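You operate a simulated robot arm through the tools that you are given. There is no shell and no other tool.

You run a simulated robot arm. Do the job below in one go: nothing can be reset, and whatever is moved stays where it is left.

## Task
Set the controls near the top of the service bench. At the end: the right thumb screw is turned to free; the back chiller latch button is switched up; the left thumb screw is turned to free; the front chiller latch button is switched on; whatever was shut is shut again. Leave all else as you found it, and nothing knocked over.

The check looks at the end state, three seconds after you hand in, the way a careful person would. Anything else that was tipped, shoved, dropped, spilled or broken makes it a failure.

## Robot
A 7-joint arm with a two-finger parallel gripper, fixed in place. Base frame: the origin is at the foot of the arm, x ahead of it, y to its left, z up; the work surface is at about z = 0.9. Lengths are in m, angles in degrees, forces in N, time in s.
With the tool pointing down near the work surface it reaches from about 0.38 to 0.9 m from the base axis. Its first joint turns from -143.0 to 143.0 degrees. Payload 3 kg.
Tool frame: the origin (TCP) lies between the finger pads and is the grasp point; the fingertips stand 0.03 m ahead of it; z points along the fingers, y is the line along which they close. The gripper opens to 0.094 m. The fingers are 0.028 m wide and 0.01 m thick; the gripper's body (0.05 by 0.096 m) begins 0.055 m behind the TCP.
Orientation is that of the tool frame in the base frame, as [roll, pitch, yaw] about the fixed x, y, z axes, in that order (R = Rz(yaw) Ry(pitch) Rx(roll)). With the fingers straight down and closing along the base's y, the tool's x points along the base's -x, its y along +y and its z along -z.

## Interface
- The arm moves only by the tool send_rows. Its argument "deltas" is a list of rows, each an object (a shift or turn left out is 0, a gripper value left out holds the last) with "linear": the shift along the tool's x, y, z in units of 50 mm (1.0 is 50 mm), a list of three; "rot": the turn, a rotation vector about the tool's x, y, z in units of 6 degrees (1.0 is 6 degrees), a list of three; "hand": the closure in counts, from 0 (fully open) to 255 (shut). In form: [{"linear": [x, y, z], "rot": [ax, ay, az], "hand": hand}, ...]. A call has 1 to 20 rows; each row shifts and turns the commanded pose from where the row before left it, along the tool's axes as they then stand. A call with a number of a shift or a turn outside -1 to 1 is refused whole. Rows are played at 5 a second. More than 0.05 m and 8.6 degrees between two rows, or a gripper value outside its range, and nothing of the call is played. Where a pose cannot be reached the arm comes as near as it can. A force on the tool above 40 N (or 10 N above the force at the start of the call, whichever is more), or a blocked arm, ends the call early, and 0.2 s more pass. The fingers move at their own pace (about 0.072 m/s each) and stop on an object; they squeeze with about 29 N. The grip force told is the motor's: it shows also when the fingers shut on nothing. Time passes only in rows, and 0.2 s behind the last, so rows that do not move let the fingers close. It gives the time, the measured TCP pose, the force on the tool (base axes), the opening and the grip force at its end, in the units of the frame above (readings bear some noise), with the torque about the TCP (base axes, N m) and any sound that the robot's microphone picked up.
- Cameras (640 x 400 px; columns grow to the right, rows downward): "scene" is fixed at [0.2196, 0.5004, 1.556]; the picture's right is [-0.69, -0.73, 0.00], its down [-0.43, 0.41, -0.80] and it looks along [0.58, -0.55, -0.59] (base axes); focal length 356 px, centre (320, 200). "wrist" rides on the gripper at [0.076, 0.014, -0.103] in the tool frame; the picture's right is [-0.18, 0.98, 0.00], its down [-0.75, -0.14, -0.64] and it looks along [-0.63, -0.12, 0.77] (tool axes); focal length 243 px, centre (320, 200). There is no depth. A picture from a camera that has moved, and an enlarged one, comes with that camera's place and axes in the base frame and with its lens.
- get_image(camera): a new picture of that camera. No time passes.
- zoom(camera, box): a new picture of the part [left, top, right, bottom] of that camera's present view, enlarged. No time passes.
- sign_off(): hands the job in; it is judged then, once.

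Nothing tells you positions but the pictures and the camera data. Unless the task says otherwise, let go and move clear before handing in.

The tools are called after "Request:" as name(argument=value, ...) on one line, values as JSON. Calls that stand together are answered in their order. send_rows: Moves the arm, as the interface text tells. Its arguments: {"type":"object","properties":{"deltas":{"type":"array","items":{"type":"object","properties":{"linear":{"type":"array","items":{"type":"number"}},"rot":{"type":"array","items":{"type":"number"}},"hand":{"type":"number"}}}}},"required":["deltas"]} The other tools are called the same way: get_image (camera) takes a picture; zoom (camera, box) takes an enlarged picture of a part of a camera's view; sign_off () hands the job in.

At the start:

```text
time_s: 0.0
eef_pos: [0.5439, -0.0177, 1.2331]
tool_rot: [180.0, 0.0, 180.0]
contact_force: [0.3, -0.4, 0.3]
torque: [0.01, 0.02, 0.01]
width: 0.094
gripper_force: 0.1
```

scene: 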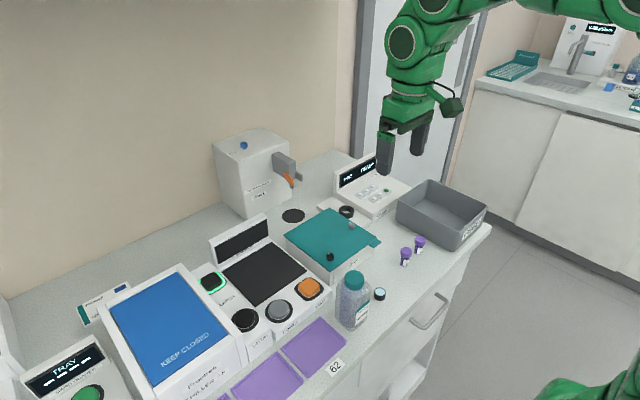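
wrist: 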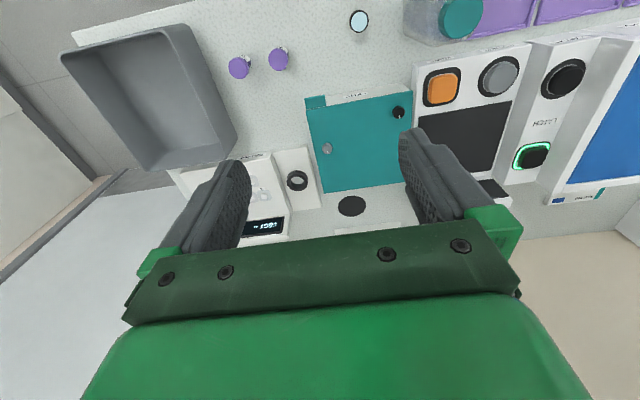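

I see a bench with several devices: a teal-lidded box in the middle, a blue-lidded box labelled KEEP CLOSED, a heater with buttons, and others. I'll zoom in to identify the thumb screws and chiller latch buttons before moving.

Request:
zoom(camera="scene", box=[200, 200, 400, 325])

Request:
zoom(camera="scene", box=[0, 250, 240, 400])

Request:
zoom(camera="scene", box=[200, 110, 420, 247])

Request:
zoom(camera="wrist", box=[280, 60, 480, 230])

Request:
zoom(camera="wrist", box=[400, 20, 640, 220])

Request:
zoom(camera="wrist", box=[160, 130, 400, 260])

```text
3.20 times, centred on (300, 262) of scene
camera zoom: at [0.2196, 0.5004, 1.556], right [-0.69, -0.73, 0.0], down [-0.43, 0.41, -0.8], along [0.58, -0.55, -0.59], focal length 1140 px, centre (384, 0)
```

zoom: 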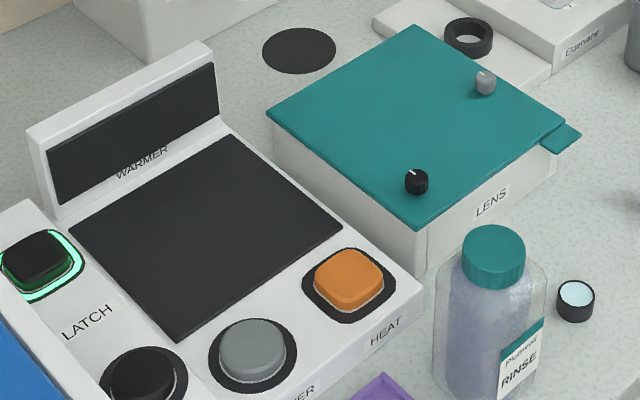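

```text
2.67 times, centred on (120, 325) of scene
camera zoom: at [0.2196, 0.5004, 1.556], right [-0.69, -0.73, 0.0], down [-0.43, 0.41, -0.8], along [0.58, -0.55, -0.59], focal length 950 px, centre (853, -133)
```

zoom: 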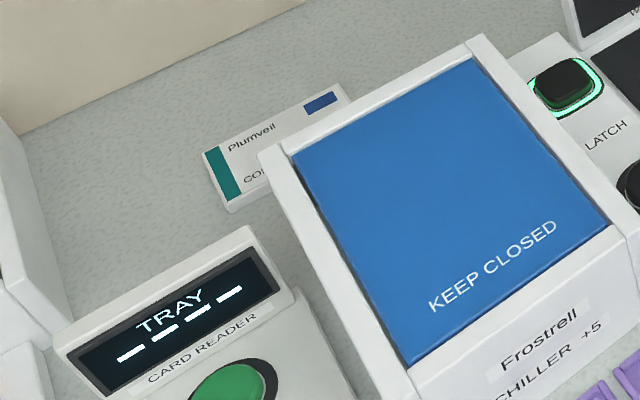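

```text
2.91 times, centred on (310, 178) of scene
camera zoom: at [0.2196, 0.5004, 1.556], right [-0.69, -0.73, 0.0], down [-0.43, 0.41, -0.8], along [0.58, -0.55, -0.59], focal length 1036 px, centre (349, 262)
```

zoom: 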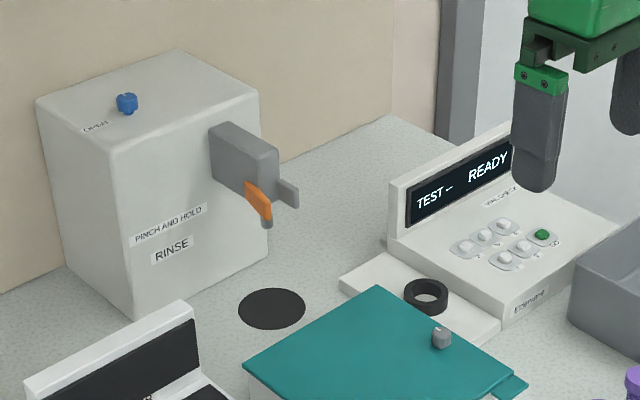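

```text
2.35 times, centred on (380, 145) of wrist
camera zoom: at [0.4675, -0.0047, 1.3368], right [0.18, 0.98, 0.0], down [0.75, -0.14, 0.64], along [0.63, -0.12, -0.77], focal length 571 px, centre (179, 329)
```

zoom: 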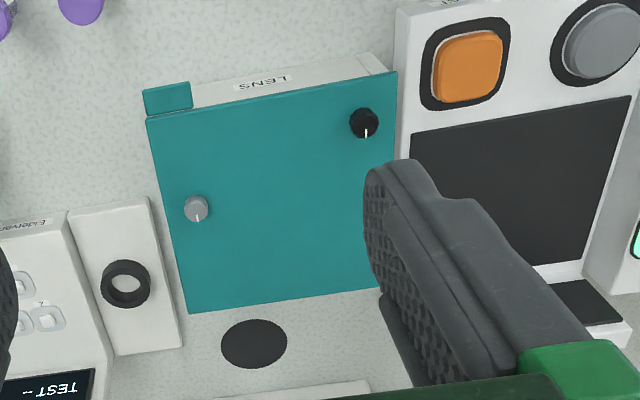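

```text
2.00 times, centred on (520, 120) of wrist
camera zoom: at [0.4675, -0.0047, 1.3368], right [0.18, 0.98, 0.0], down [0.75, -0.14, 0.64], along [0.63, -0.12, -0.77], focal length 485 px, centre (-80, 360)
```

zoom: 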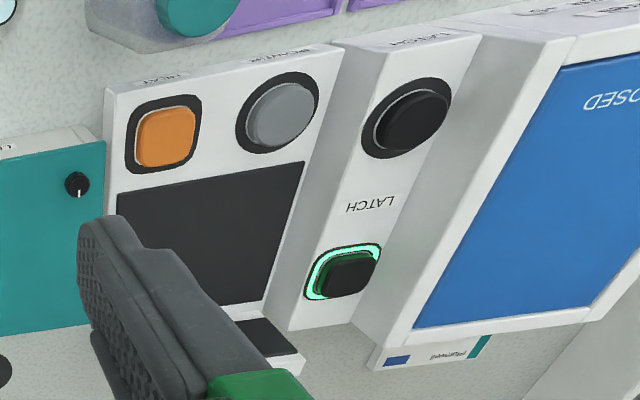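

```text
2.67 times, centred on (280, 195) of wrist
camera zoom: at [0.4675, -0.0047, 1.3368], right [0.18, 0.98, 0.0], down [0.75, -0.14, 0.64], along [0.63, -0.12, -0.77], focal length 647 px, centre (427, 213)
```

zoom: 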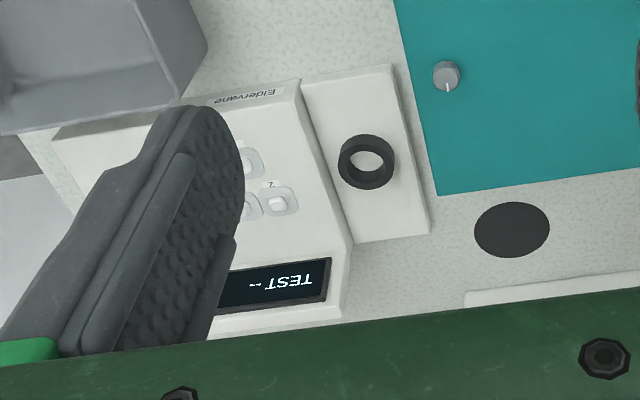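

The LENS box lid carries two small knobs with pointer lines, and the LATCH strip beside the chiller has a round button and a lit square one. I'll zoom in harder on these to read labels and states.

Request:
zoom(camera="scene", box=[310, 200, 390, 270])

Request:
zoom(camera="scene", box=[190, 260, 280, 360])

Request:
zoom(camera="wrist", box=[300, 80, 430, 180])

Request:
zoom(camera="wrist", box=[500, 40, 600, 190])

Request:
zoom(camera="scene", box=[140, 330, 340, 400])

Request:
zoom(camera="scene", box=[210, 130, 310, 220])

```text
5.71 times, centred on (350, 235) of scene
camera zoom: at [0.2196, 0.5004, 1.556], right [-0.69, -0.73, 0.0], down [-0.43, 0.41, -0.8], along [0.58, -0.55, -0.59], focal length 2035 px, centre (149, 0)
```

zoom: 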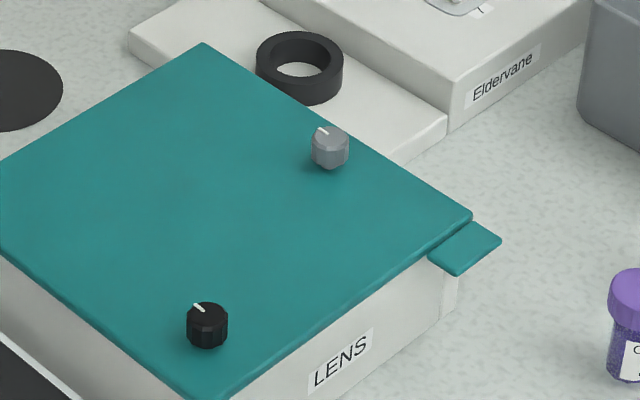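

```text
4.00 times, centred on (235, 310) of scene
camera zoom: at [0.2196, 0.5004, 1.556], right [-0.69, -0.73, 0.0], down [-0.43, 0.41, -0.8], along [0.58, -0.55, -0.59], focal length 1424 px, centre (660, -240)
```

zoom: 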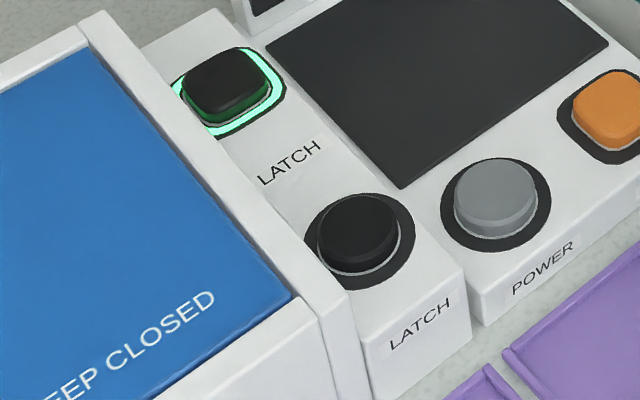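

```text
4.00 times, centred on (365, 130) of wrist
camera zoom: at [0.4675, -0.0047, 1.3368], right [0.18, 0.98, 0.0], down [0.75, -0.14, 0.64], along [0.63, -0.12, -0.77], focal length 970 px, centre (140, 480)
```

zoom: 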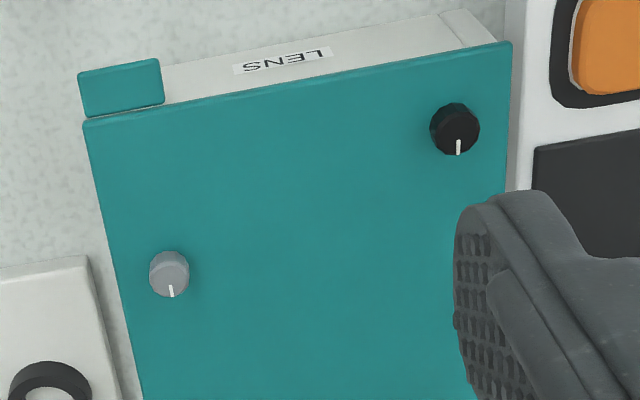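

```text
2.67 times, centred on (550, 115) of wrist
camera zoom: at [0.4675, -0.0047, 1.3368], right [0.18, 0.98, 0.0], down [0.75, -0.14, 0.64], along [0.63, -0.12, -0.77], focal length 647 px, centre (-293, 427)
```

zoom: 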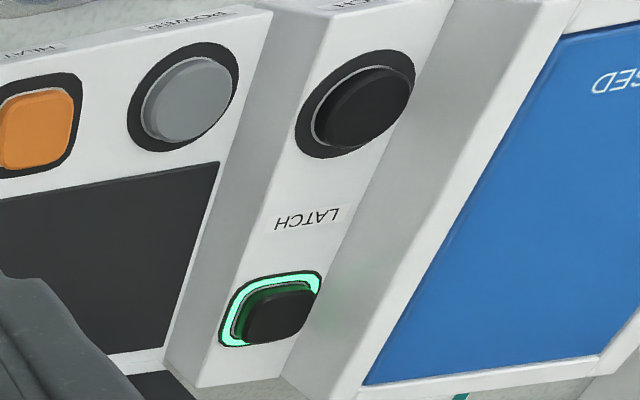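

```text
3.20 times, centred on (240, 365) of scene
camera zoom: at [0.2196, 0.5004, 1.556], right [-0.69, -0.73, 0.0], down [-0.43, 0.41, -0.8], along [0.58, -0.55, -0.59], focal length 1140 px, centre (576, -328)
```

zoom: 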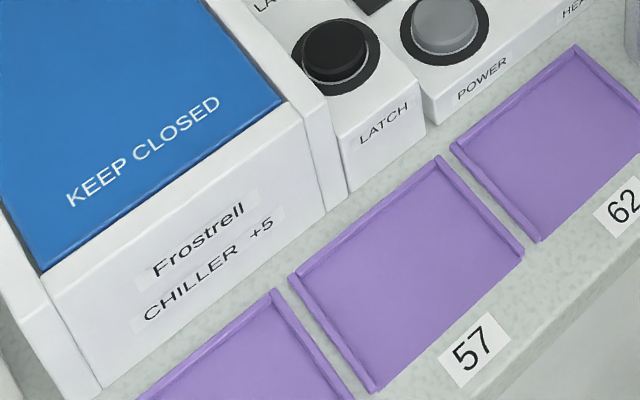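

```text
4.44 times, centred on (260, 175) of scene
camera zoom: at [0.2196, 0.5004, 1.556], right [-0.69, -0.73, 0.0], down [-0.43, 0.41, -0.8], along [0.58, -0.55, -0.59], focal length 1583 px, centre (587, 311)
```

zoom: 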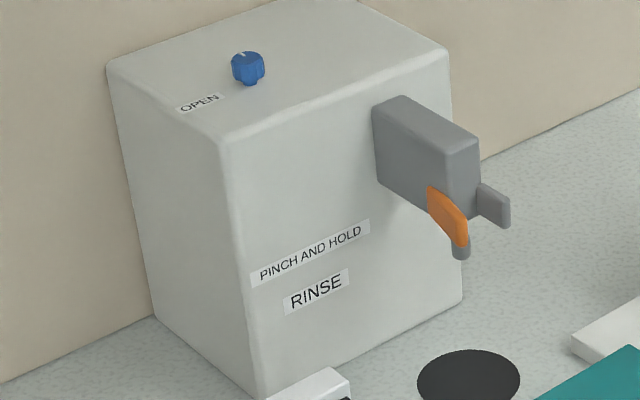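

The two LENS-lid knobs look like the thumb screws: black one left near (0.62, 0.09, 0.97), grey one right near (0.66, -0.03, 0.97). The latch buttons are near (0.74, 0.32) at the back and (0.62, 0.32) at the front. I'll move the wrist camera closer to look at the screws.

Request:
send_rows(deltas=[{"linear": [-0.312, 0.2, 0.612]}, {"linear": [-0.312, 0.2, 0.612]}, {"linear": [-0.312, 0.2, 0.612]}, {"linear": [-0.312, 0.2, 0.612]}, {"linear": [-0.312, 0.2, 0.4]}, {"linear": [0, 0, 0]}])

Request:
get_image(camera="wrist")

Request:
get_image(camera="scene")

```text
time_s: 1.4
eef_pos: [0.6218, 0.031, 1.0909]
tool_rot: [180.0, 0.0, -179.9]
contact_force: [-0.9, -0.1, -0.2]
torque: [0.0, -0.01, -0.02]
width: 0.0942
gripper_force: 0.0
```

```text
taken
camera wrist: at [0.5448, 0.0447, 1.1936], right [0.18, 0.98, 0.0], down [0.75, -0.14, 0.64], along [0.63, -0.12, -0.77], focal length 243 px, centre (320, 200)
```

wrist: 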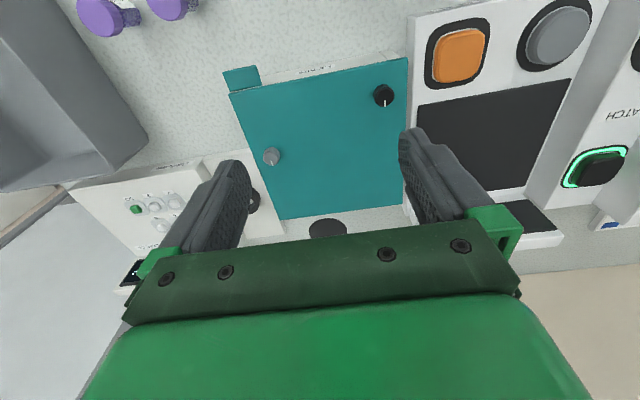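

```text
taken
```

scene: 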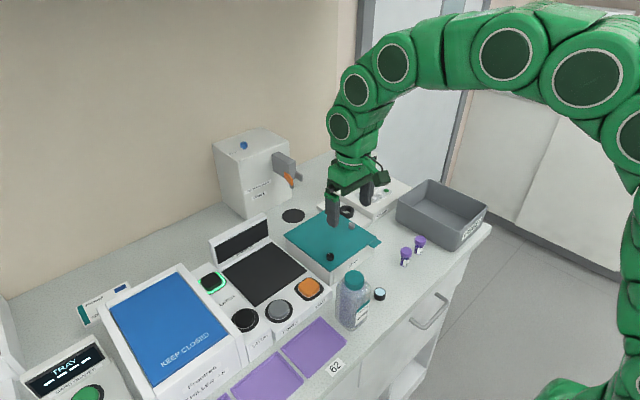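

Request:
zoom(camera="wrist", box=[220, 60, 420, 185])

Request:
zoom(camera="wrist", box=[350, 65, 420, 125])

Request:
zoom(camera="wrist", box=[240, 130, 310, 180])

Request:
zoom(camera="wrist", box=[520, 120, 640, 220])

```text
3.20 times, centred on (320, 122) of wrist
camera zoom: at [0.5448, 0.0447, 1.1936], right [0.18, 0.98, 0.0], down [0.75, -0.14, 0.64], along [0.63, -0.12, -0.77], focal length 776 px, centre (320, 448)
```

zoom: 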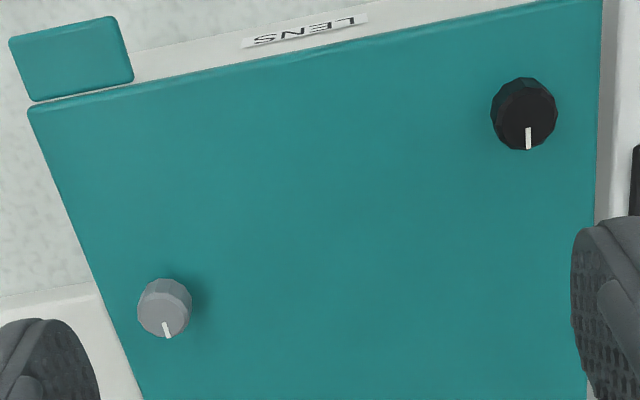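

```text
6.67 times, centred on (385, 95) of wrist
camera zoom: at [0.5448, 0.0447, 1.1936], right [0.18, 0.98, 0.0], down [0.75, -0.14, 0.64], along [0.63, -0.12, -0.77], focal length 1618 px, centre (-113, 900)
```

zoom: 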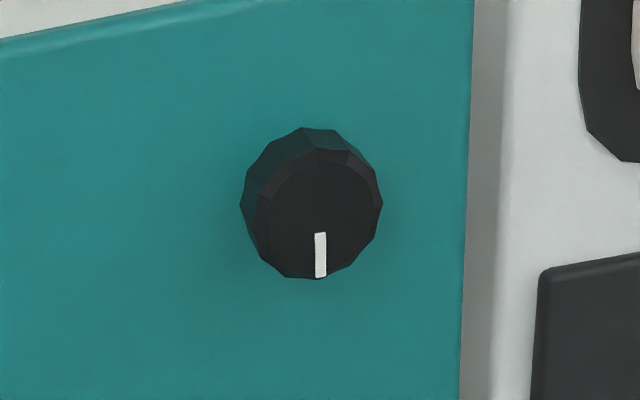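

```text
8.00 times, centred on (275, 155) of wrist
camera zoom: at [0.5448, 0.0447, 1.1936], right [0.18, 0.98, 0.0], down [0.75, -0.14, 0.64], along [0.63, -0.12, -0.77], focal length 1941 px, centre (680, 560)
```

zoom: 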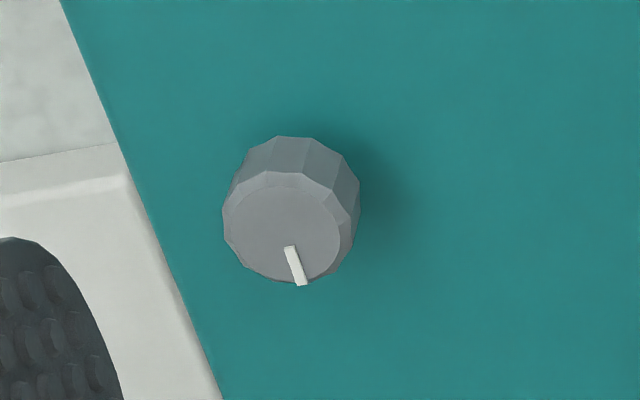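

```text
4.00 times, centred on (580, 170) of wrist
camera zoom: at [0.5448, 0.0447, 1.1936], right [0.18, 0.98, 0.0], down [0.75, -0.14, 0.64], along [0.63, -0.12, -0.77], focal length 970 px, centre (-720, 320)
```

zoom: 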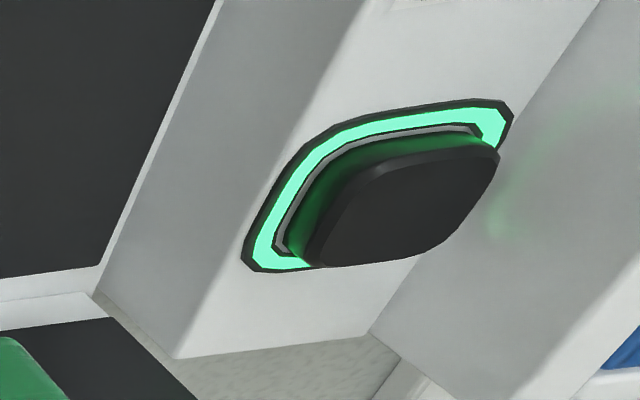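

The thumb screws carry only pointer lines (both pointing to the back), with no markings on the lid. Next I'll move the wrist camera over to the latch strip to judge the state of both buttons.

Request:
send_rows(deltas=[{"linear": [0, 0.9, -0.3]}, {"linear": [0.1, 0.9, 0]}, {"linear": [0.1, 0.9, 0]}, {"linear": [0.1, 0.9, 0]}, {"linear": [0.1, 0.9, 0]}, {"linear": [0, 0.6, 0]}, {"linear": [0, 0, 0]}])

Request:
get_image(camera="wrist")

Request:
get_image(camera="scene")

```text
time_s: 3.0
eef_pos: [0.6015, 0.2865, 1.1076]
tool_rot: [-180.0, 0.0, 180.0]
contact_force: [0.1, 0.3, -0.1]
torque: [-0.02, -0.03, 0.01]
width: 0.0937
gripper_force: 0.1
```

```text
taken
camera wrist: at [0.5252, 0.3006, 1.21], right [0.18, 0.98, 0.0], down [0.75, -0.14, 0.64], along [0.63, -0.12, -0.77], focal length 243 px, centre (320, 200)
```

wrist: 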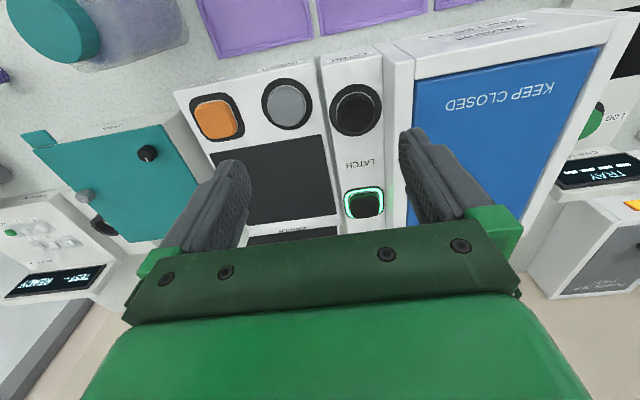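

```text
taken
```

scene: 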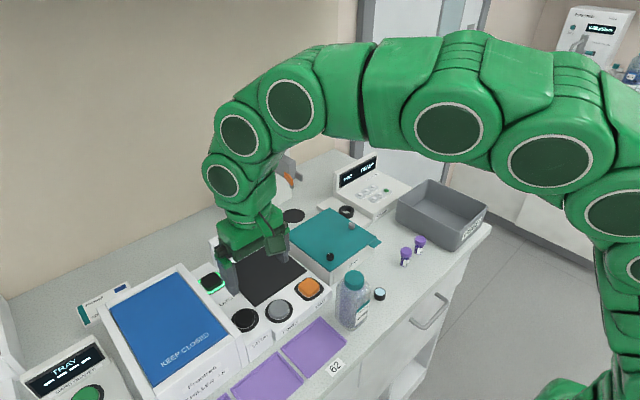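

Request:
zoom(camera="wrist", box=[320, 70, 410, 145])

Request:
zoom(camera="wrist", box=[320, 150, 410, 225])

Request:
zoom(camera="scene", box=[190, 290, 300, 350])

Request:
zoom(camera="wrist", box=[540, 80, 640, 300])

```text
5.33 times, centred on (365, 108) of wrist
camera zoom: at [0.5252, 0.3006, 1.21], right [0.18, 0.98, 0.0], down [0.75, -0.14, 0.64], along [0.63, -0.12, -0.77], focal length 1294 px, centre (80, 693)
```

zoom: 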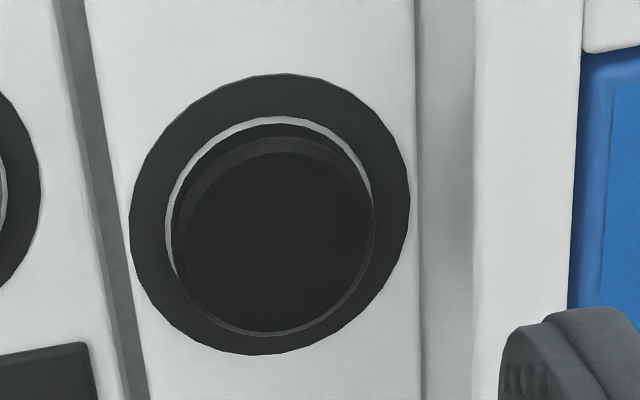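

```text
5.33 times, centred on (365, 188) of wrist
camera zoom: at [0.5252, 0.3006, 1.21], right [0.18, 0.98, 0.0], down [0.75, -0.14, 0.64], along [0.63, -0.12, -0.77], focal length 1294 px, centre (80, 267)
```

zoom: 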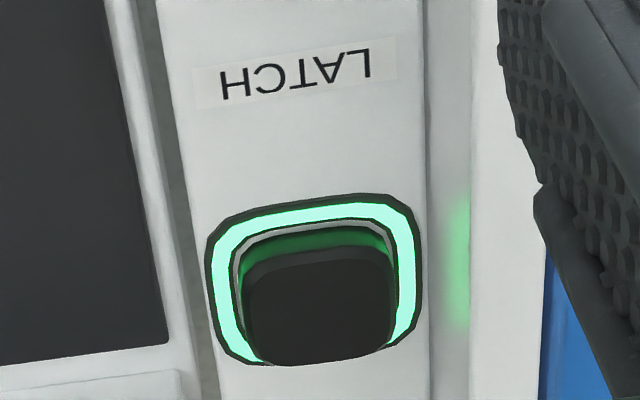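

```text
5.82 times, centred on (245, 320) of scene
camera zoom: at [0.2196, 0.5004, 1.556], right [-0.69, -0.73, 0.0], down [-0.43, 0.41, -0.8], along [0.58, -0.55, -0.59], focal length 2072 px, centre (756, -498)
```

zoom: 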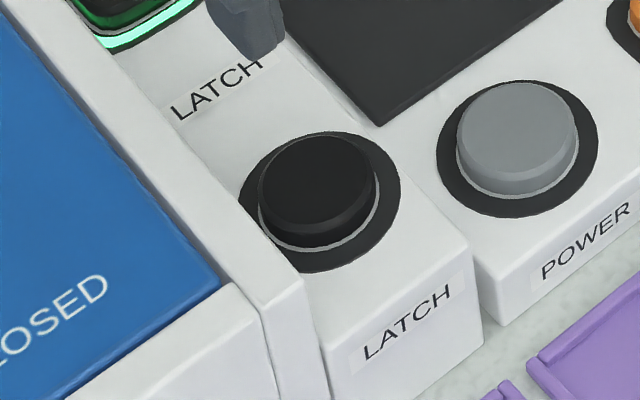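

```text
1.82 times, centred on (590, 190) of wrist
camera zoom: at [0.5252, 0.3006, 1.21], right [0.18, 0.98, 0.0], down [0.75, -0.14, 0.64], along [0.63, -0.12, -0.77], focal length 441 px, centre (-171, 218)
```

zoom: 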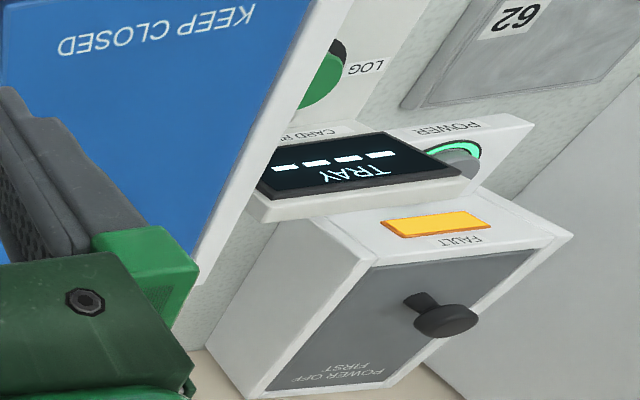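

Both buttons look raised about the same; only the back one is lit. The front one is unlit, so it clearly needs one press to be on. I'll close the fingers, centre over the front button at about (0.621, 0.3205), and lower to just above it.

Request:
send_rows(deltas=[{"linear": [-0.39, 0.68, 0], "hand": 255}, {"linear": [0, 0, 0]}, {"linear": [0, 0, 0.6]}, {"linear": [0, 0, 0.6]}, {"linear": [0, 0, 0.5]}, {"linear": [0, 0, 0]}])

Request:
get_image(camera="wrist")

Request:
zoom(camera="scene", box=[170, 230, 330, 350])

```text
time_s: 4.4
eef_pos: [0.6231, 0.3193, 1.0228]
tool_rot: [-180.0, 0.0, -179.9]
contact_force: [0.0, 0.7, -0.4]
torque: [0.02, 0.0, 0.04]
width: 0.0
gripper_force: 29.3
```

```text
taken
camera wrist: at [0.5453, 0.3334, 1.1252], right [0.18, 0.98, 0.0], down [0.75, -0.14, 0.64], along [0.63, -0.12, -0.77], focal length 243 px, centre (320, 200)
```

wrist: 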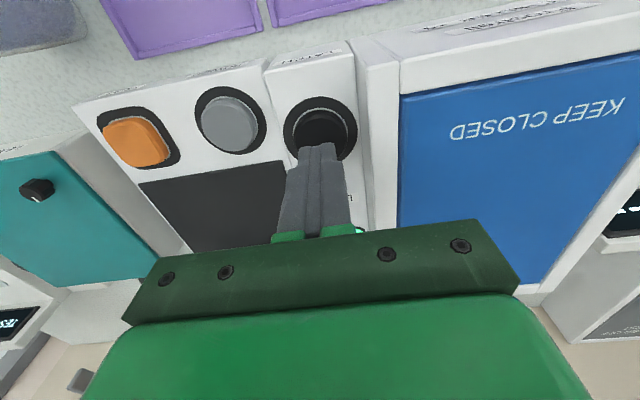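

```text
3.33 times, centred on (250, 290) of scene
camera zoom: at [0.2196, 0.5004, 1.556], right [-0.69, -0.73, 0.0], down [-0.43, 0.41, -0.8], along [0.58, -0.55, -0.59], focal length 1187 px, centre (553, -100)
```

zoom: 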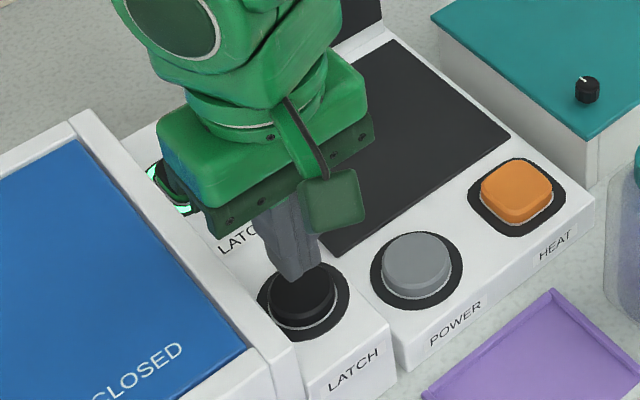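

The fingertips are a couple of centimetres above the front button and centred on it. I'll lower slowly in small steps and watch the force.

Request:
send_rows(deltas=[{"linear": [0.03, 0.02, 0.15]}, {"linear": [0, 0, 0.1]}, {"linear": [0, 0, 0.05]}, {"linear": [0, 0, 0.05]}, {"linear": [0, 0, 0.04]}, {"linear": [0, 0, 0]}])

Request:
zoom(camera="scene", box=[210, 270, 290, 350])

```text
time_s: 5.8
eef_pos: [0.622, 0.3225, 1.0028]
tool_rot: [180.0, 0.0, 180.0]
contact_force: [0.1, 0.4, 0.1]
torque: [0.01, 0.02, -0.01]
width: 0.0001
gripper_force: 29.0
```

```text
5.00 times, centred on (250, 310) of scene
camera zoom: at [0.2196, 0.5004, 1.556], right [-0.69, -0.73, 0.0], down [-0.43, 0.41, -0.8], along [0.58, -0.55, -0.59], focal length 1781 px, centre (670, -350)
```

zoom: 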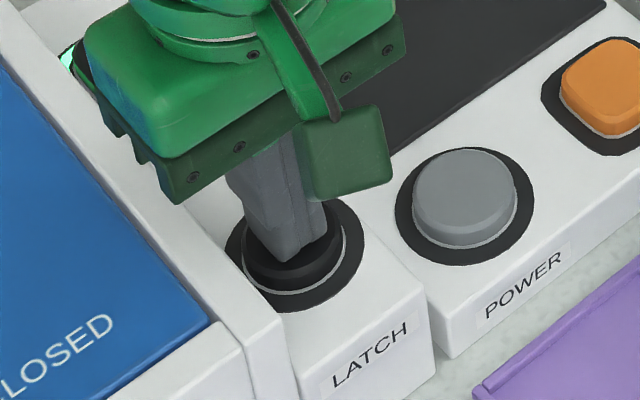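

The tips are right above the button with no contact force yet. I'll continue down in 1.5 mm steps.

Request:
send_rows(deltas=[{"linear": [0, 0, 0.03]}, {"linear": [0, 0, 0.03]}, {"linear": [0, 0, 0.03]}, {"linear": [0, 0, 0]}])

```text
time_s: 6.8
eef_pos: [0.6203, 0.3224, 0.9981]
tool_rot: [180.0, 0.1, 180.0]
contact_force: [0.8, 0.1, 1.8]
torque: [0.03, -0.02, 0.0]
width: 0.0
gripper_force: 29.1
heard: click
```

A click was heard with light contact force. I'll check the button's ring and height now.

Request:
zoom(camera="scene", box=[210, 270, 290, 350])

Request:
zoom(camera="wrist", box=[260, 60, 400, 180])

```text
5.00 times, centred on (250, 310) of scene
camera zoom: at [0.2196, 0.5004, 1.556], right [-0.69, -0.73, 0.0], down [-0.43, 0.41, -0.8], along [0.58, -0.55, -0.59], focal length 1781 px, centre (670, -350)
```

zoom: 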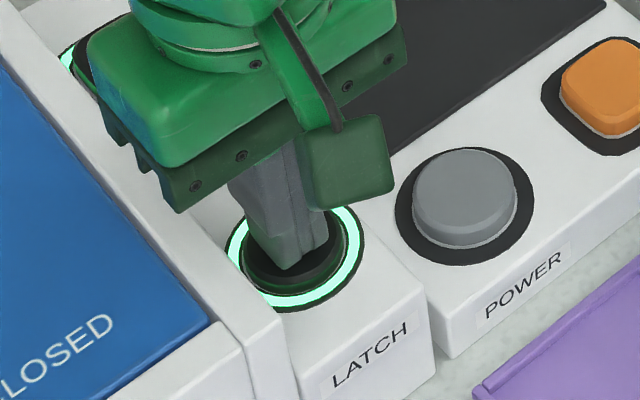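

```text
3.33 times, centred on (330, 120) of wrist
camera zoom: at [0.5435, 0.3351, 1.1003], right [0.18, 0.98, 0.0], down [0.75, -0.14, 0.64], along [0.63, -0.12, -0.77], focal length 809 px, centre (287, 467)
```

zoom: 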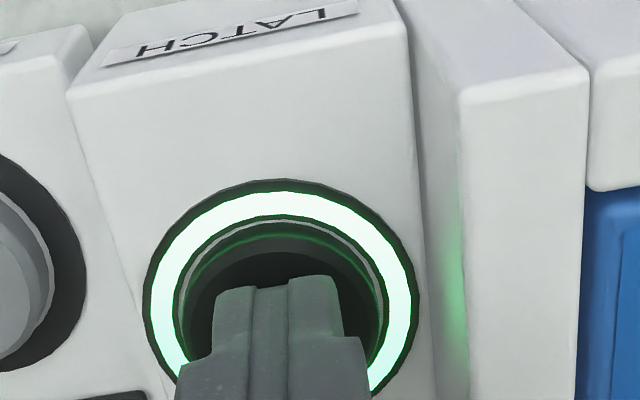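

The front button's ring lit up on the press. I'll retract straight up and see whether it stays lit and at what height it rests.

Request:
send_rows(deltas=[{"linear": [0, 0, -0.1]}, {"linear": [0, 0, -0.4]}, {"linear": [0, 0, -0.8]}, {"linear": [0.4, -0.68, -0.8]}, {"linear": [0, 0, 0]}])

Request:
get_image(camera="wrist")

Request:
zoom(camera="scene", box=[190, 260, 280, 360])

```text
refused: row 4 steps farther than a row can; nothing moved
```

```text
taken
camera wrist: at [0.5435, 0.3351, 1.1003], right [0.18, 0.98, 0.0], down [0.75, -0.14, 0.64], along [0.63, -0.12, -0.77], focal length 243 px, centre (320, 200)
```

wrist: 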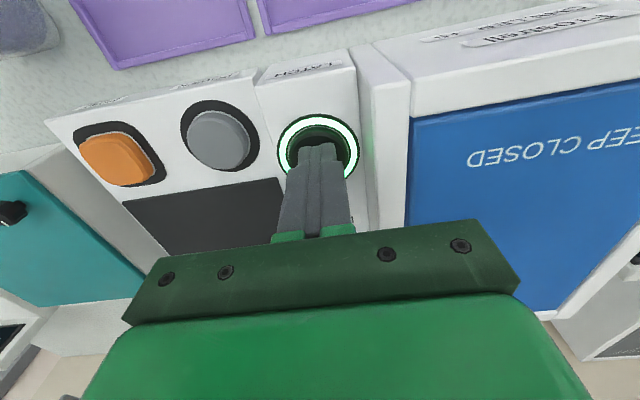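

```text
4.00 times, centred on (235, 310) of scene
camera zoom: at [0.2196, 0.5004, 1.556], right [-0.69, -0.73, 0.0], down [-0.43, 0.41, -0.8], along [0.58, -0.55, -0.59], focal length 1424 px, centre (660, -240)
```

zoom: 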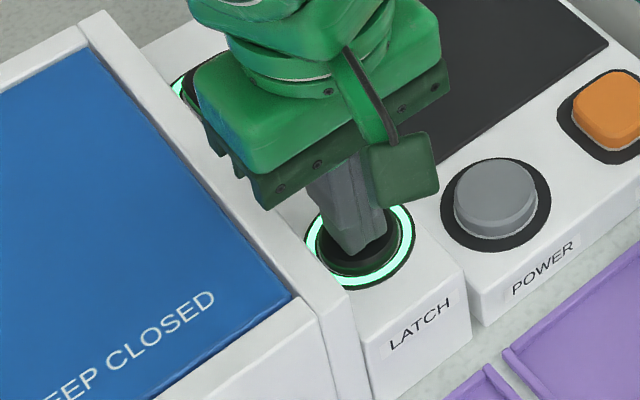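

The last call was refused for too large a diagonal step, so nothing moved. I'll retract in smaller steps.

Request:
send_rows(deltas=[{"linear": [0, 0, -0.1]}, {"linear": [0, 0, -0.4]}, {"linear": [0, 0, -0.8]}, {"linear": [0, 0, -0.8]}, {"linear": [0.4, -0.68, -0.1]}, {"linear": [0, 0, 0]}])

Request:
get_image(camera="wrist")

Request:
zoom(camera="scene", box=[190, 260, 280, 360])

```text
time_s: 8.2
eef_pos: [0.6009, 0.2868, 1.1077]
tool_rot: [180.0, -0.1, -179.9]
contact_force: [0.6, -0.3, -0.2]
torque: [-0.01, 0.01, -0.01]
width: 0.0
gripper_force: 29.3
```

```text
taken
camera wrist: at [0.524, 0.3012, 1.2103], right [0.18, 0.98, 0.0], down [0.75, -0.14, 0.64], along [0.63, -0.12, -0.77], focal length 243 px, centre (320, 200)
```

wrist: 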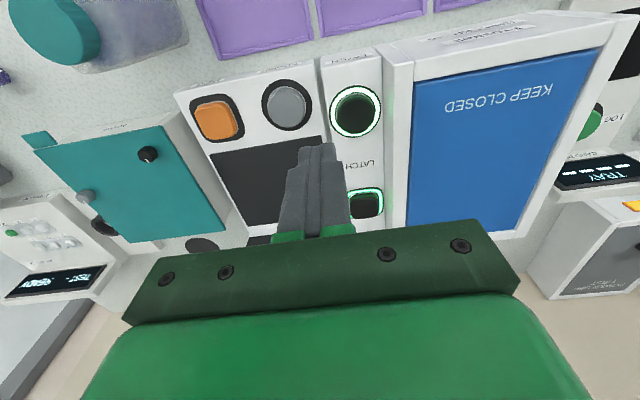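

```text
4.00 times, centred on (235, 310) of scene
camera zoom: at [0.2196, 0.5004, 1.556], right [-0.69, -0.73, 0.0], down [-0.43, 0.41, -0.8], along [0.58, -0.55, -0.59], focal length 1424 px, centre (660, -240)
```

zoom: 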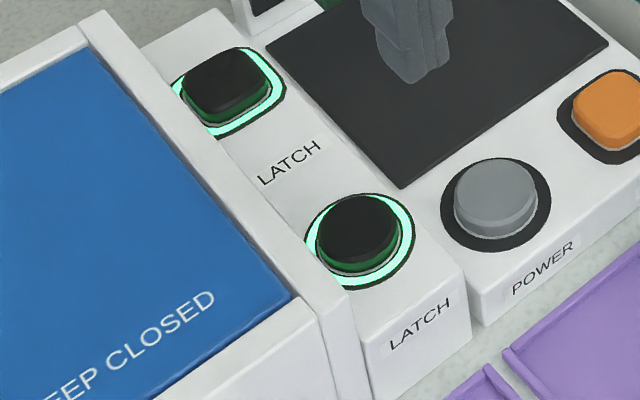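

The front button is lit and stays on. I'll compare its height closely with the earlier picture and with the back button to understand what "up" means.

Request:
zoom(camera="wrist", box=[320, 70, 410, 145])

Request:
zoom(camera="wrist", box=[320, 150, 410, 225])

Request:
zoom(camera="scene", box=[220, 295, 280, 345])

Request:
zoom(camera="scene", box=[185, 255, 245, 305])

```text
5.33 times, centred on (365, 108) of wrist
camera zoom: at [0.524, 0.3012, 1.2103], right [0.18, 0.98, 0.0], down [0.75, -0.14, 0.64], along [0.63, -0.12, -0.77], focal length 1294 px, centre (80, 693)
```

zoom: 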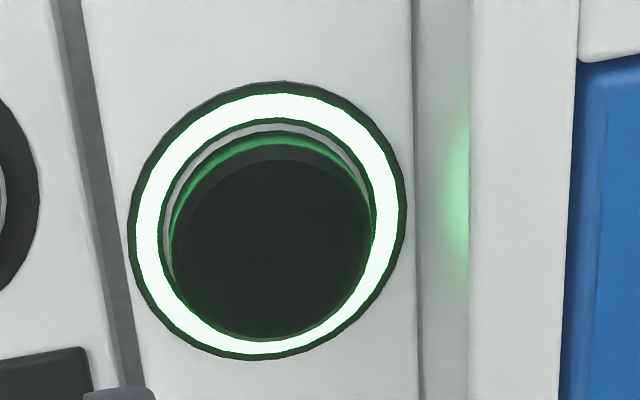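

```text
5.33 times, centred on (365, 188) of wrist
camera zoom: at [0.524, 0.3012, 1.2103], right [0.18, 0.98, 0.0], down [0.75, -0.14, 0.64], along [0.63, -0.12, -0.77], focal length 1294 px, centre (80, 267)
```

zoom: 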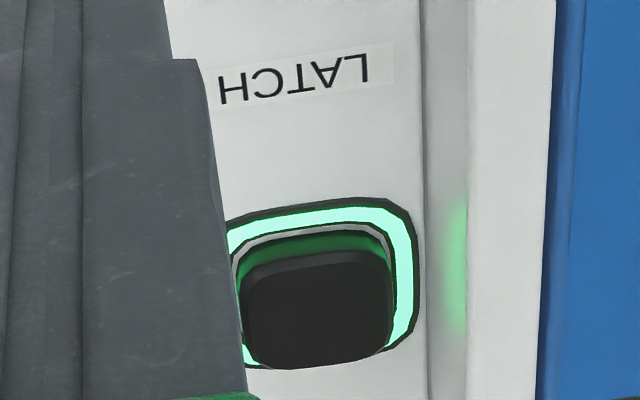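

```text
8.00 times, centred on (250, 320) of scene
camera zoom: at [0.2196, 0.5004, 1.556], right [-0.69, -0.73, 0.0], down [-0.43, 0.41, -0.8], along [0.58, -0.55, -0.59], focal length 2849 px, centre (880, -760)
```

zoom: 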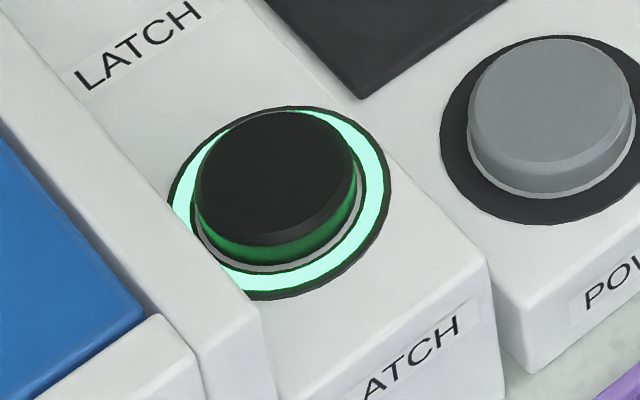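

```text
8.00 times, centred on (215, 280) of scene
camera zoom: at [0.2196, 0.5004, 1.556], right [-0.69, -0.73, 0.0], down [-0.43, 0.41, -0.8], along [0.58, -0.55, -0.59], focal length 2849 px, centre (1160, -440)
```

zoom: 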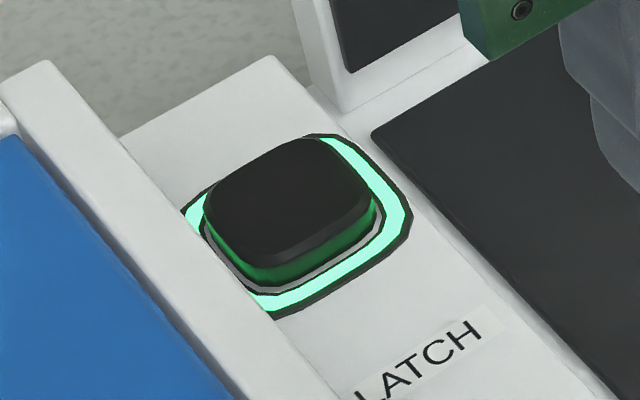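

The front button's height is the same lit or unlit. Since both thumb screws share one word for one state while the latch buttons get different words, I read "up" as the opposite of "on", so the lit back button needs one press to release. I'll move over it high up and check the clearance to the warmer display first.

Request:
send_rows(deltas=[{"linear": [-0.7, 0.1, -0.2]}, {"linear": [-0.7, 0.1, -0.1]}, {"linear": [-0.7, 0.1, -0.1]}, {"linear": [-0.7, 0.1, 0]}, {"linear": [0, 0.1, 0]}, {"linear": [0, 0, 0]}])

Request:
get_image(camera="wrist")

Request:
get_image(camera="scene")

```text
time_s: 9.6
eef_pos: [0.7419, 0.3128, 1.1287]
tool_rot: [180.0, 0.0, 180.0]
contact_force: [-0.1, -0.3, -0.2]
torque: [0.0, 0.02, -0.01]
width: 0.0
gripper_force: 28.9
```

```text
taken
camera wrist: at [0.6637, 0.3268, 1.2308], right [0.18, 0.98, 0.0], down [0.75, -0.14, 0.64], along [0.63, -0.12, -0.77], focal length 243 px, centre (320, 200)
```

wrist: 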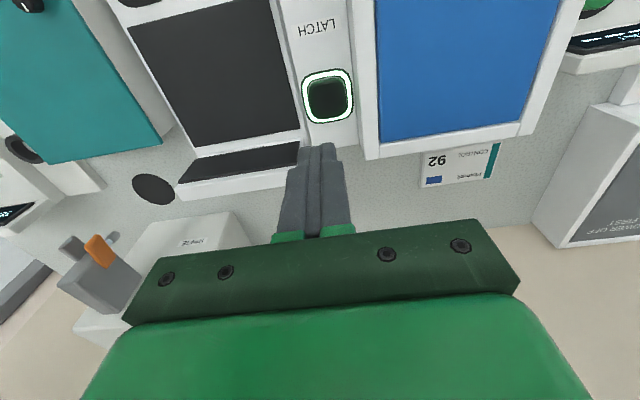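

```text
taken
```

scene: 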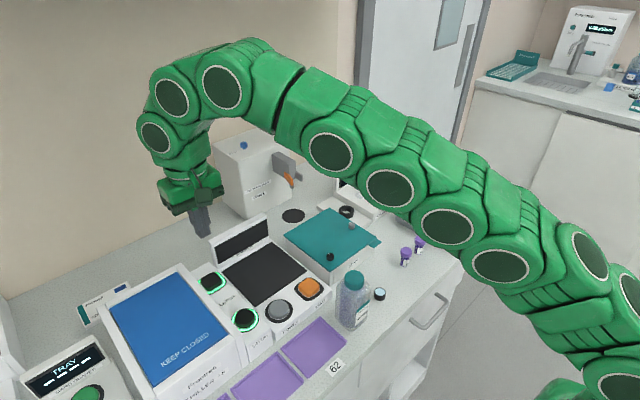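

The gripper is over the back button, and the warmer display's top (about z 1.035, x 0.785) clears the gripper body. I'll lower to just above the button.

Request:
send_rows(deltas=[{"linear": [0, 0.13, 0.5]}, {"linear": [0, 0, 0.7]}, {"linear": [0, 0, 0.6]}, {"linear": [0, 0, 0.4]}, {"linear": [0, 0, 0.2]}, {"linear": [0, 0, 0]}])

Request:
get_image(camera="wrist")

Request:
zoom(camera="scene", box=[150, 220, 270, 320])

```text
time_s: 11.0
eef_pos: [0.7399, 0.3189, 1.0094]
tool_rot: [179.9, 0.0, -180.0]
contact_force: [-0.1, 0.3, 0.8]
torque: [-0.01, 0.02, 0.04]
width: 0.0
gripper_force: 28.9
```

```text
taken
camera wrist: at [0.6632, 0.3328, 1.1106], right [0.18, 0.98, 0.0], down [0.75, -0.14, 0.64], along [0.63, -0.12, -0.77], focal length 243 px, centre (320, 200)
```

wrist: 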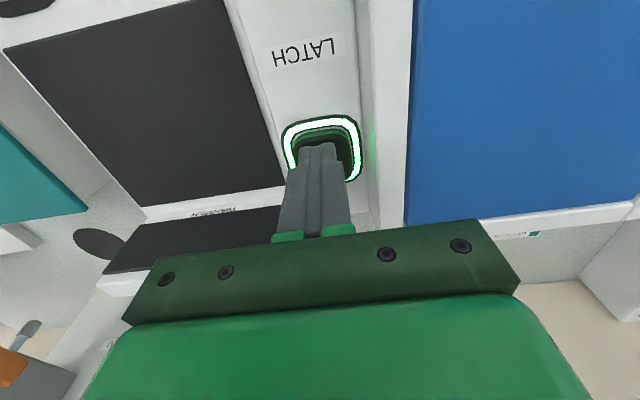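

```text
4.00 times, centred on (210, 270) of scene
camera zoom: at [0.2196, 0.5004, 1.556], right [-0.69, -0.73, 0.0], down [-0.43, 0.41, -0.8], along [0.58, -0.55, -0.59], focal length 1424 px, centre (760, -80)
```

zoom: 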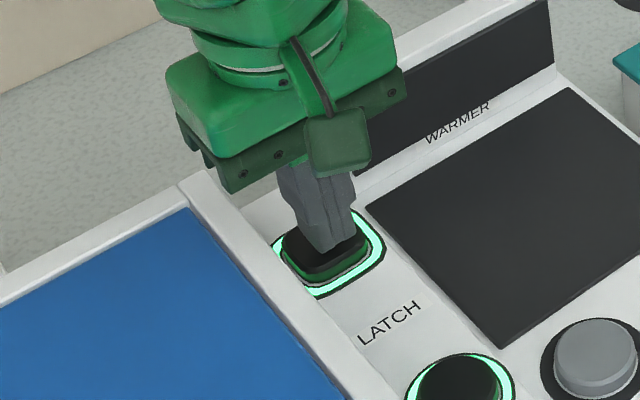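

The fingers are centred just above the back button, clear of the display. I'll press down in small steps until it clicks, stopping at the depth that worked on the front button.

Request:
send_rows(deltas=[{"linear": [0, 0, 0.06]}, {"linear": [0, 0, 0.05]}, {"linear": [0, 0, 0.04]}, {"linear": [0, 0, 0.03]}, {"linear": [0, 0, 0]}])

Request:
zoom(camera="wrist", box=[260, 90, 400, 190])

```text
time_s: 12.2
eef_pos: [0.7413, 0.3189, 0.9991]
tool_rot: [-180.0, 0.1, 179.9]
contact_force: [-0.9, -1.0, 1.1]
torque: [-0.03, -0.01, -0.01]
width: 0.0001
gripper_force: 28.8
```

```text
4.00 times, centred on (330, 140) of wrist
camera zoom: at [0.6635, 0.3329, 1.1014], right [0.18, 0.98, 0.0], down [0.75, -0.14, 0.64], along [0.63, -0.12, -0.77], focal length 970 px, centre (280, 440)
```

zoom: 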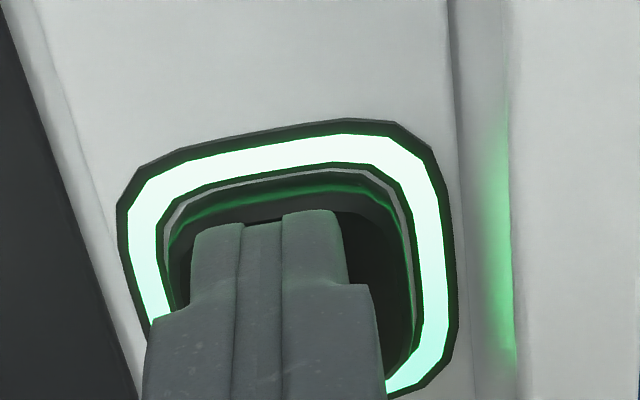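

There is light contact but no click yet. I'll go down another 1.5 mm.

Request:
send_rows(deltas=[{"linear": [0, 0, 0.03]}, {"linear": [0, 0, 0]}])

```text
time_s: 12.8
eef_pos: [0.7403, 0.3194, 0.9977]
tool_rot: [180.0, 0.0, 179.9]
contact_force: [0.9, -0.1, 2.6]
torque: [0.04, -0.05, 0.0]
width: 0.0
gripper_force: 29.1
heard: click
```

It clicked. I'll retract straight up and look at the result.

Request:
send_rows(deltas=[{"linear": [0, 0, -0.1]}, {"linear": [0, 0, -0.4]}, {"linear": [0, 0, -0.8]}, {"linear": [0, 0, -0.8]}, {"linear": [0, 0, -0.6]}, {"linear": [0, 0, 0]}])

Request:
get_image(camera="wrist")

Request:
zoom(camera="scene", box=[190, 260, 280, 360])

Request:
get_image(camera="scene")

```text
time_s: 14.2
eef_pos: [0.741, 0.3178, 1.1344]
tool_rot: [180.0, 0.1, -180.0]
contact_force: [0.5, -0.1, -0.2]
torque: [0.0, -0.01, 0.01]
width: 0.0001
gripper_force: 28.9
```

```text
taken
camera wrist: at [0.6642, 0.3314, 1.2362], right [0.18, 0.98, 0.0], down [0.75, -0.14, 0.64], along [0.63, -0.12, -0.77], focal length 243 px, centre (320, 200)
```

wrist: 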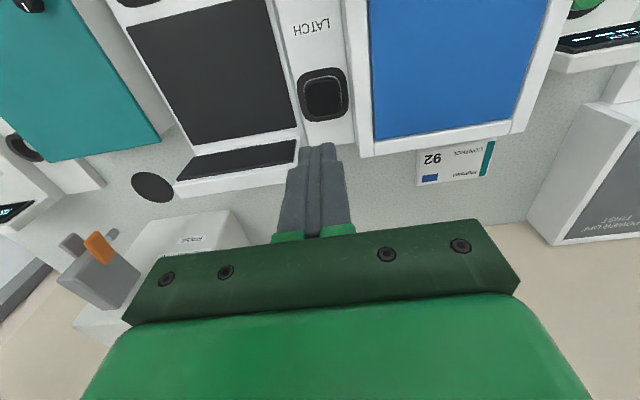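

```text
4.00 times, centred on (235, 310) of scene
camera zoom: at [0.2196, 0.5004, 1.556], right [-0.69, -0.73, 0.0], down [-0.43, 0.41, -0.8], along [0.58, -0.55, -0.59], focal length 1424 px, centre (660, -240)
```

zoom: 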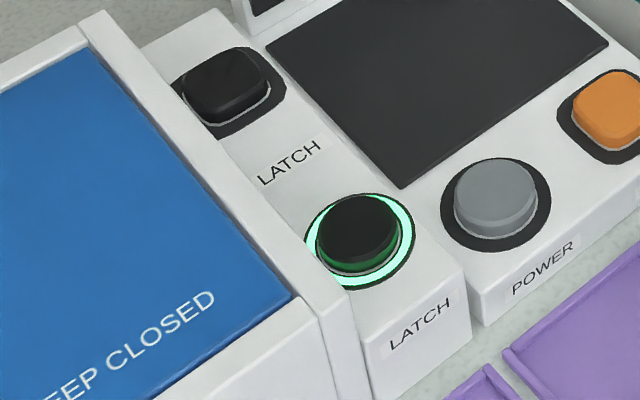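

```text
taken
```

scene: 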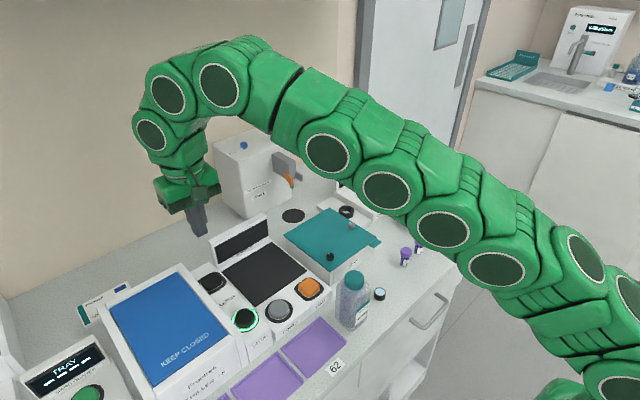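

The back button is now unlit and the front one is lit, and no lid has moved. Next is the left (black) thumb screw near (0.622, 0.087); I'll move over it with the fingers partly open.

Request:
send_rows(deltas=[{"linear": [0.397, -0.77, 0], "hand": 100}, {"linear": [0.397, -0.77, 0]}, {"linear": [0.397, -0.77, 0]}, {"linear": [0.397, -0.77, 0]}, {"linear": [0.397, -0.77, 0]}, {"linear": [0.397, -0.77, 0]}, {"linear": [0, 0, 0.8]}, {"linear": [0, 0, 0.6]}, {"linear": [0, 0, 0]}])

Request:
get_image(camera="wrist")

Request:
get_image(camera="scene")

```text
time_s: 16.2
eef_pos: [0.6226, 0.0871, 1.0622]
tool_rot: [-180.0, 0.0, -179.9]
contact_force: [0.3, 0.0, 1.0]
torque: [-0.02, -0.01, 0.0]
width: 0.0571
gripper_force: 0.1
```

```text
taken
camera wrist: at [0.5441, 0.1022, 1.1648], right [0.18, 0.98, 0.0], down [0.75, -0.14, 0.64], along [0.63, -0.12, -0.77], focal length 243 px, centre (320, 200)
```

wrist: 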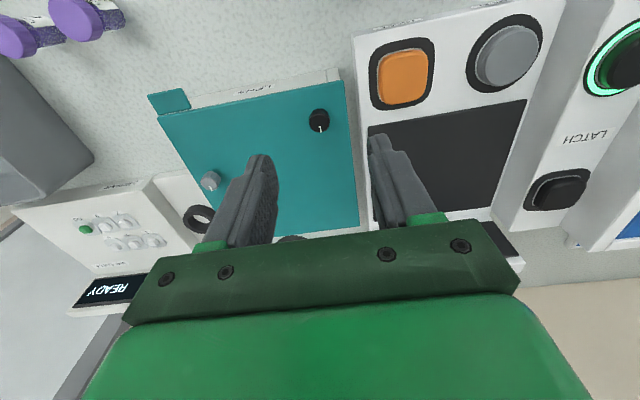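

```text
taken
```

scene: 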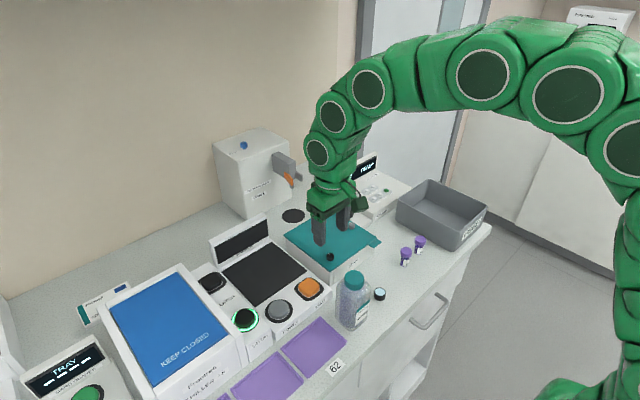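

Request:
zoom(camera="wrist", box=[280, 85, 360, 145])

Request:
zoom(camera="scene", box=[300, 220, 380, 280])

Request:
zoom(camera="wrist", box=[180, 150, 260, 210])

```text
6.67 times, centred on (320, 115) of wrist
camera zoom: at [0.5441, 0.1022, 1.1648], right [0.18, 0.98, 0.0], down [0.75, -0.14, 0.64], along [0.63, -0.12, -0.77], focal length 1618 px, centre (320, 767)
```

zoom: 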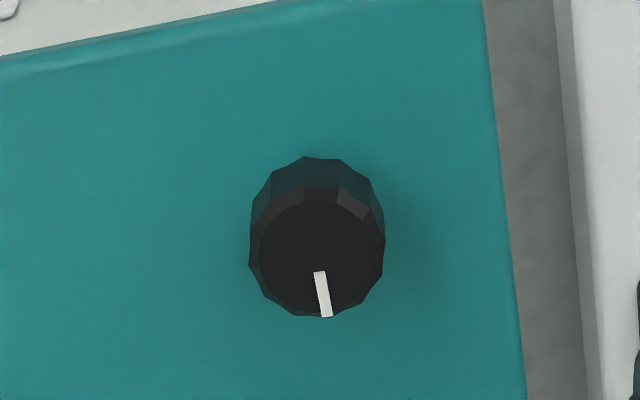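

```text
6.67 times, centred on (340, 250) of scene
camera zoom: at [0.2196, 0.5004, 1.556], right [-0.69, -0.73, 0.0], down [-0.43, 0.41, -0.8], along [0.58, -0.55, -0.59], focal length 2374 px, centre (187, -133)
```

zoom: 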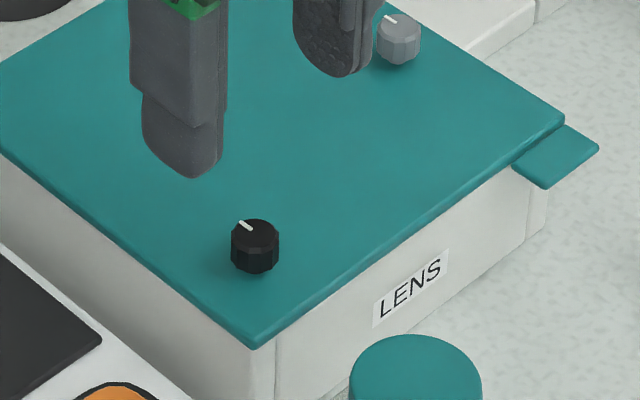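

```text
6.67 times, centred on (220, 180) of wrist
camera zoom: at [0.5441, 0.1022, 1.1648], right [0.18, 0.98, 0.0], down [0.75, -0.14, 0.64], along [0.63, -0.12, -0.77], focal length 1618 px, centre (987, 333)
```

zoom: 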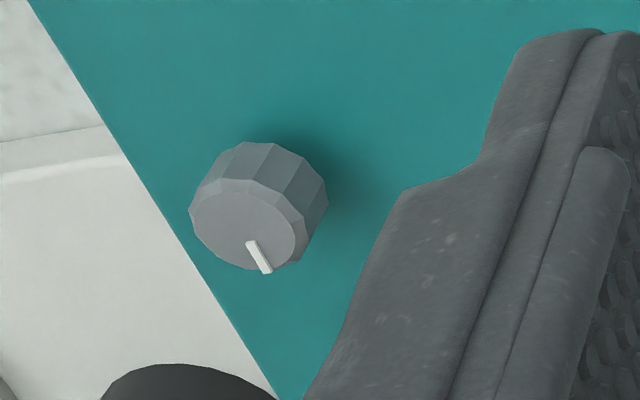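

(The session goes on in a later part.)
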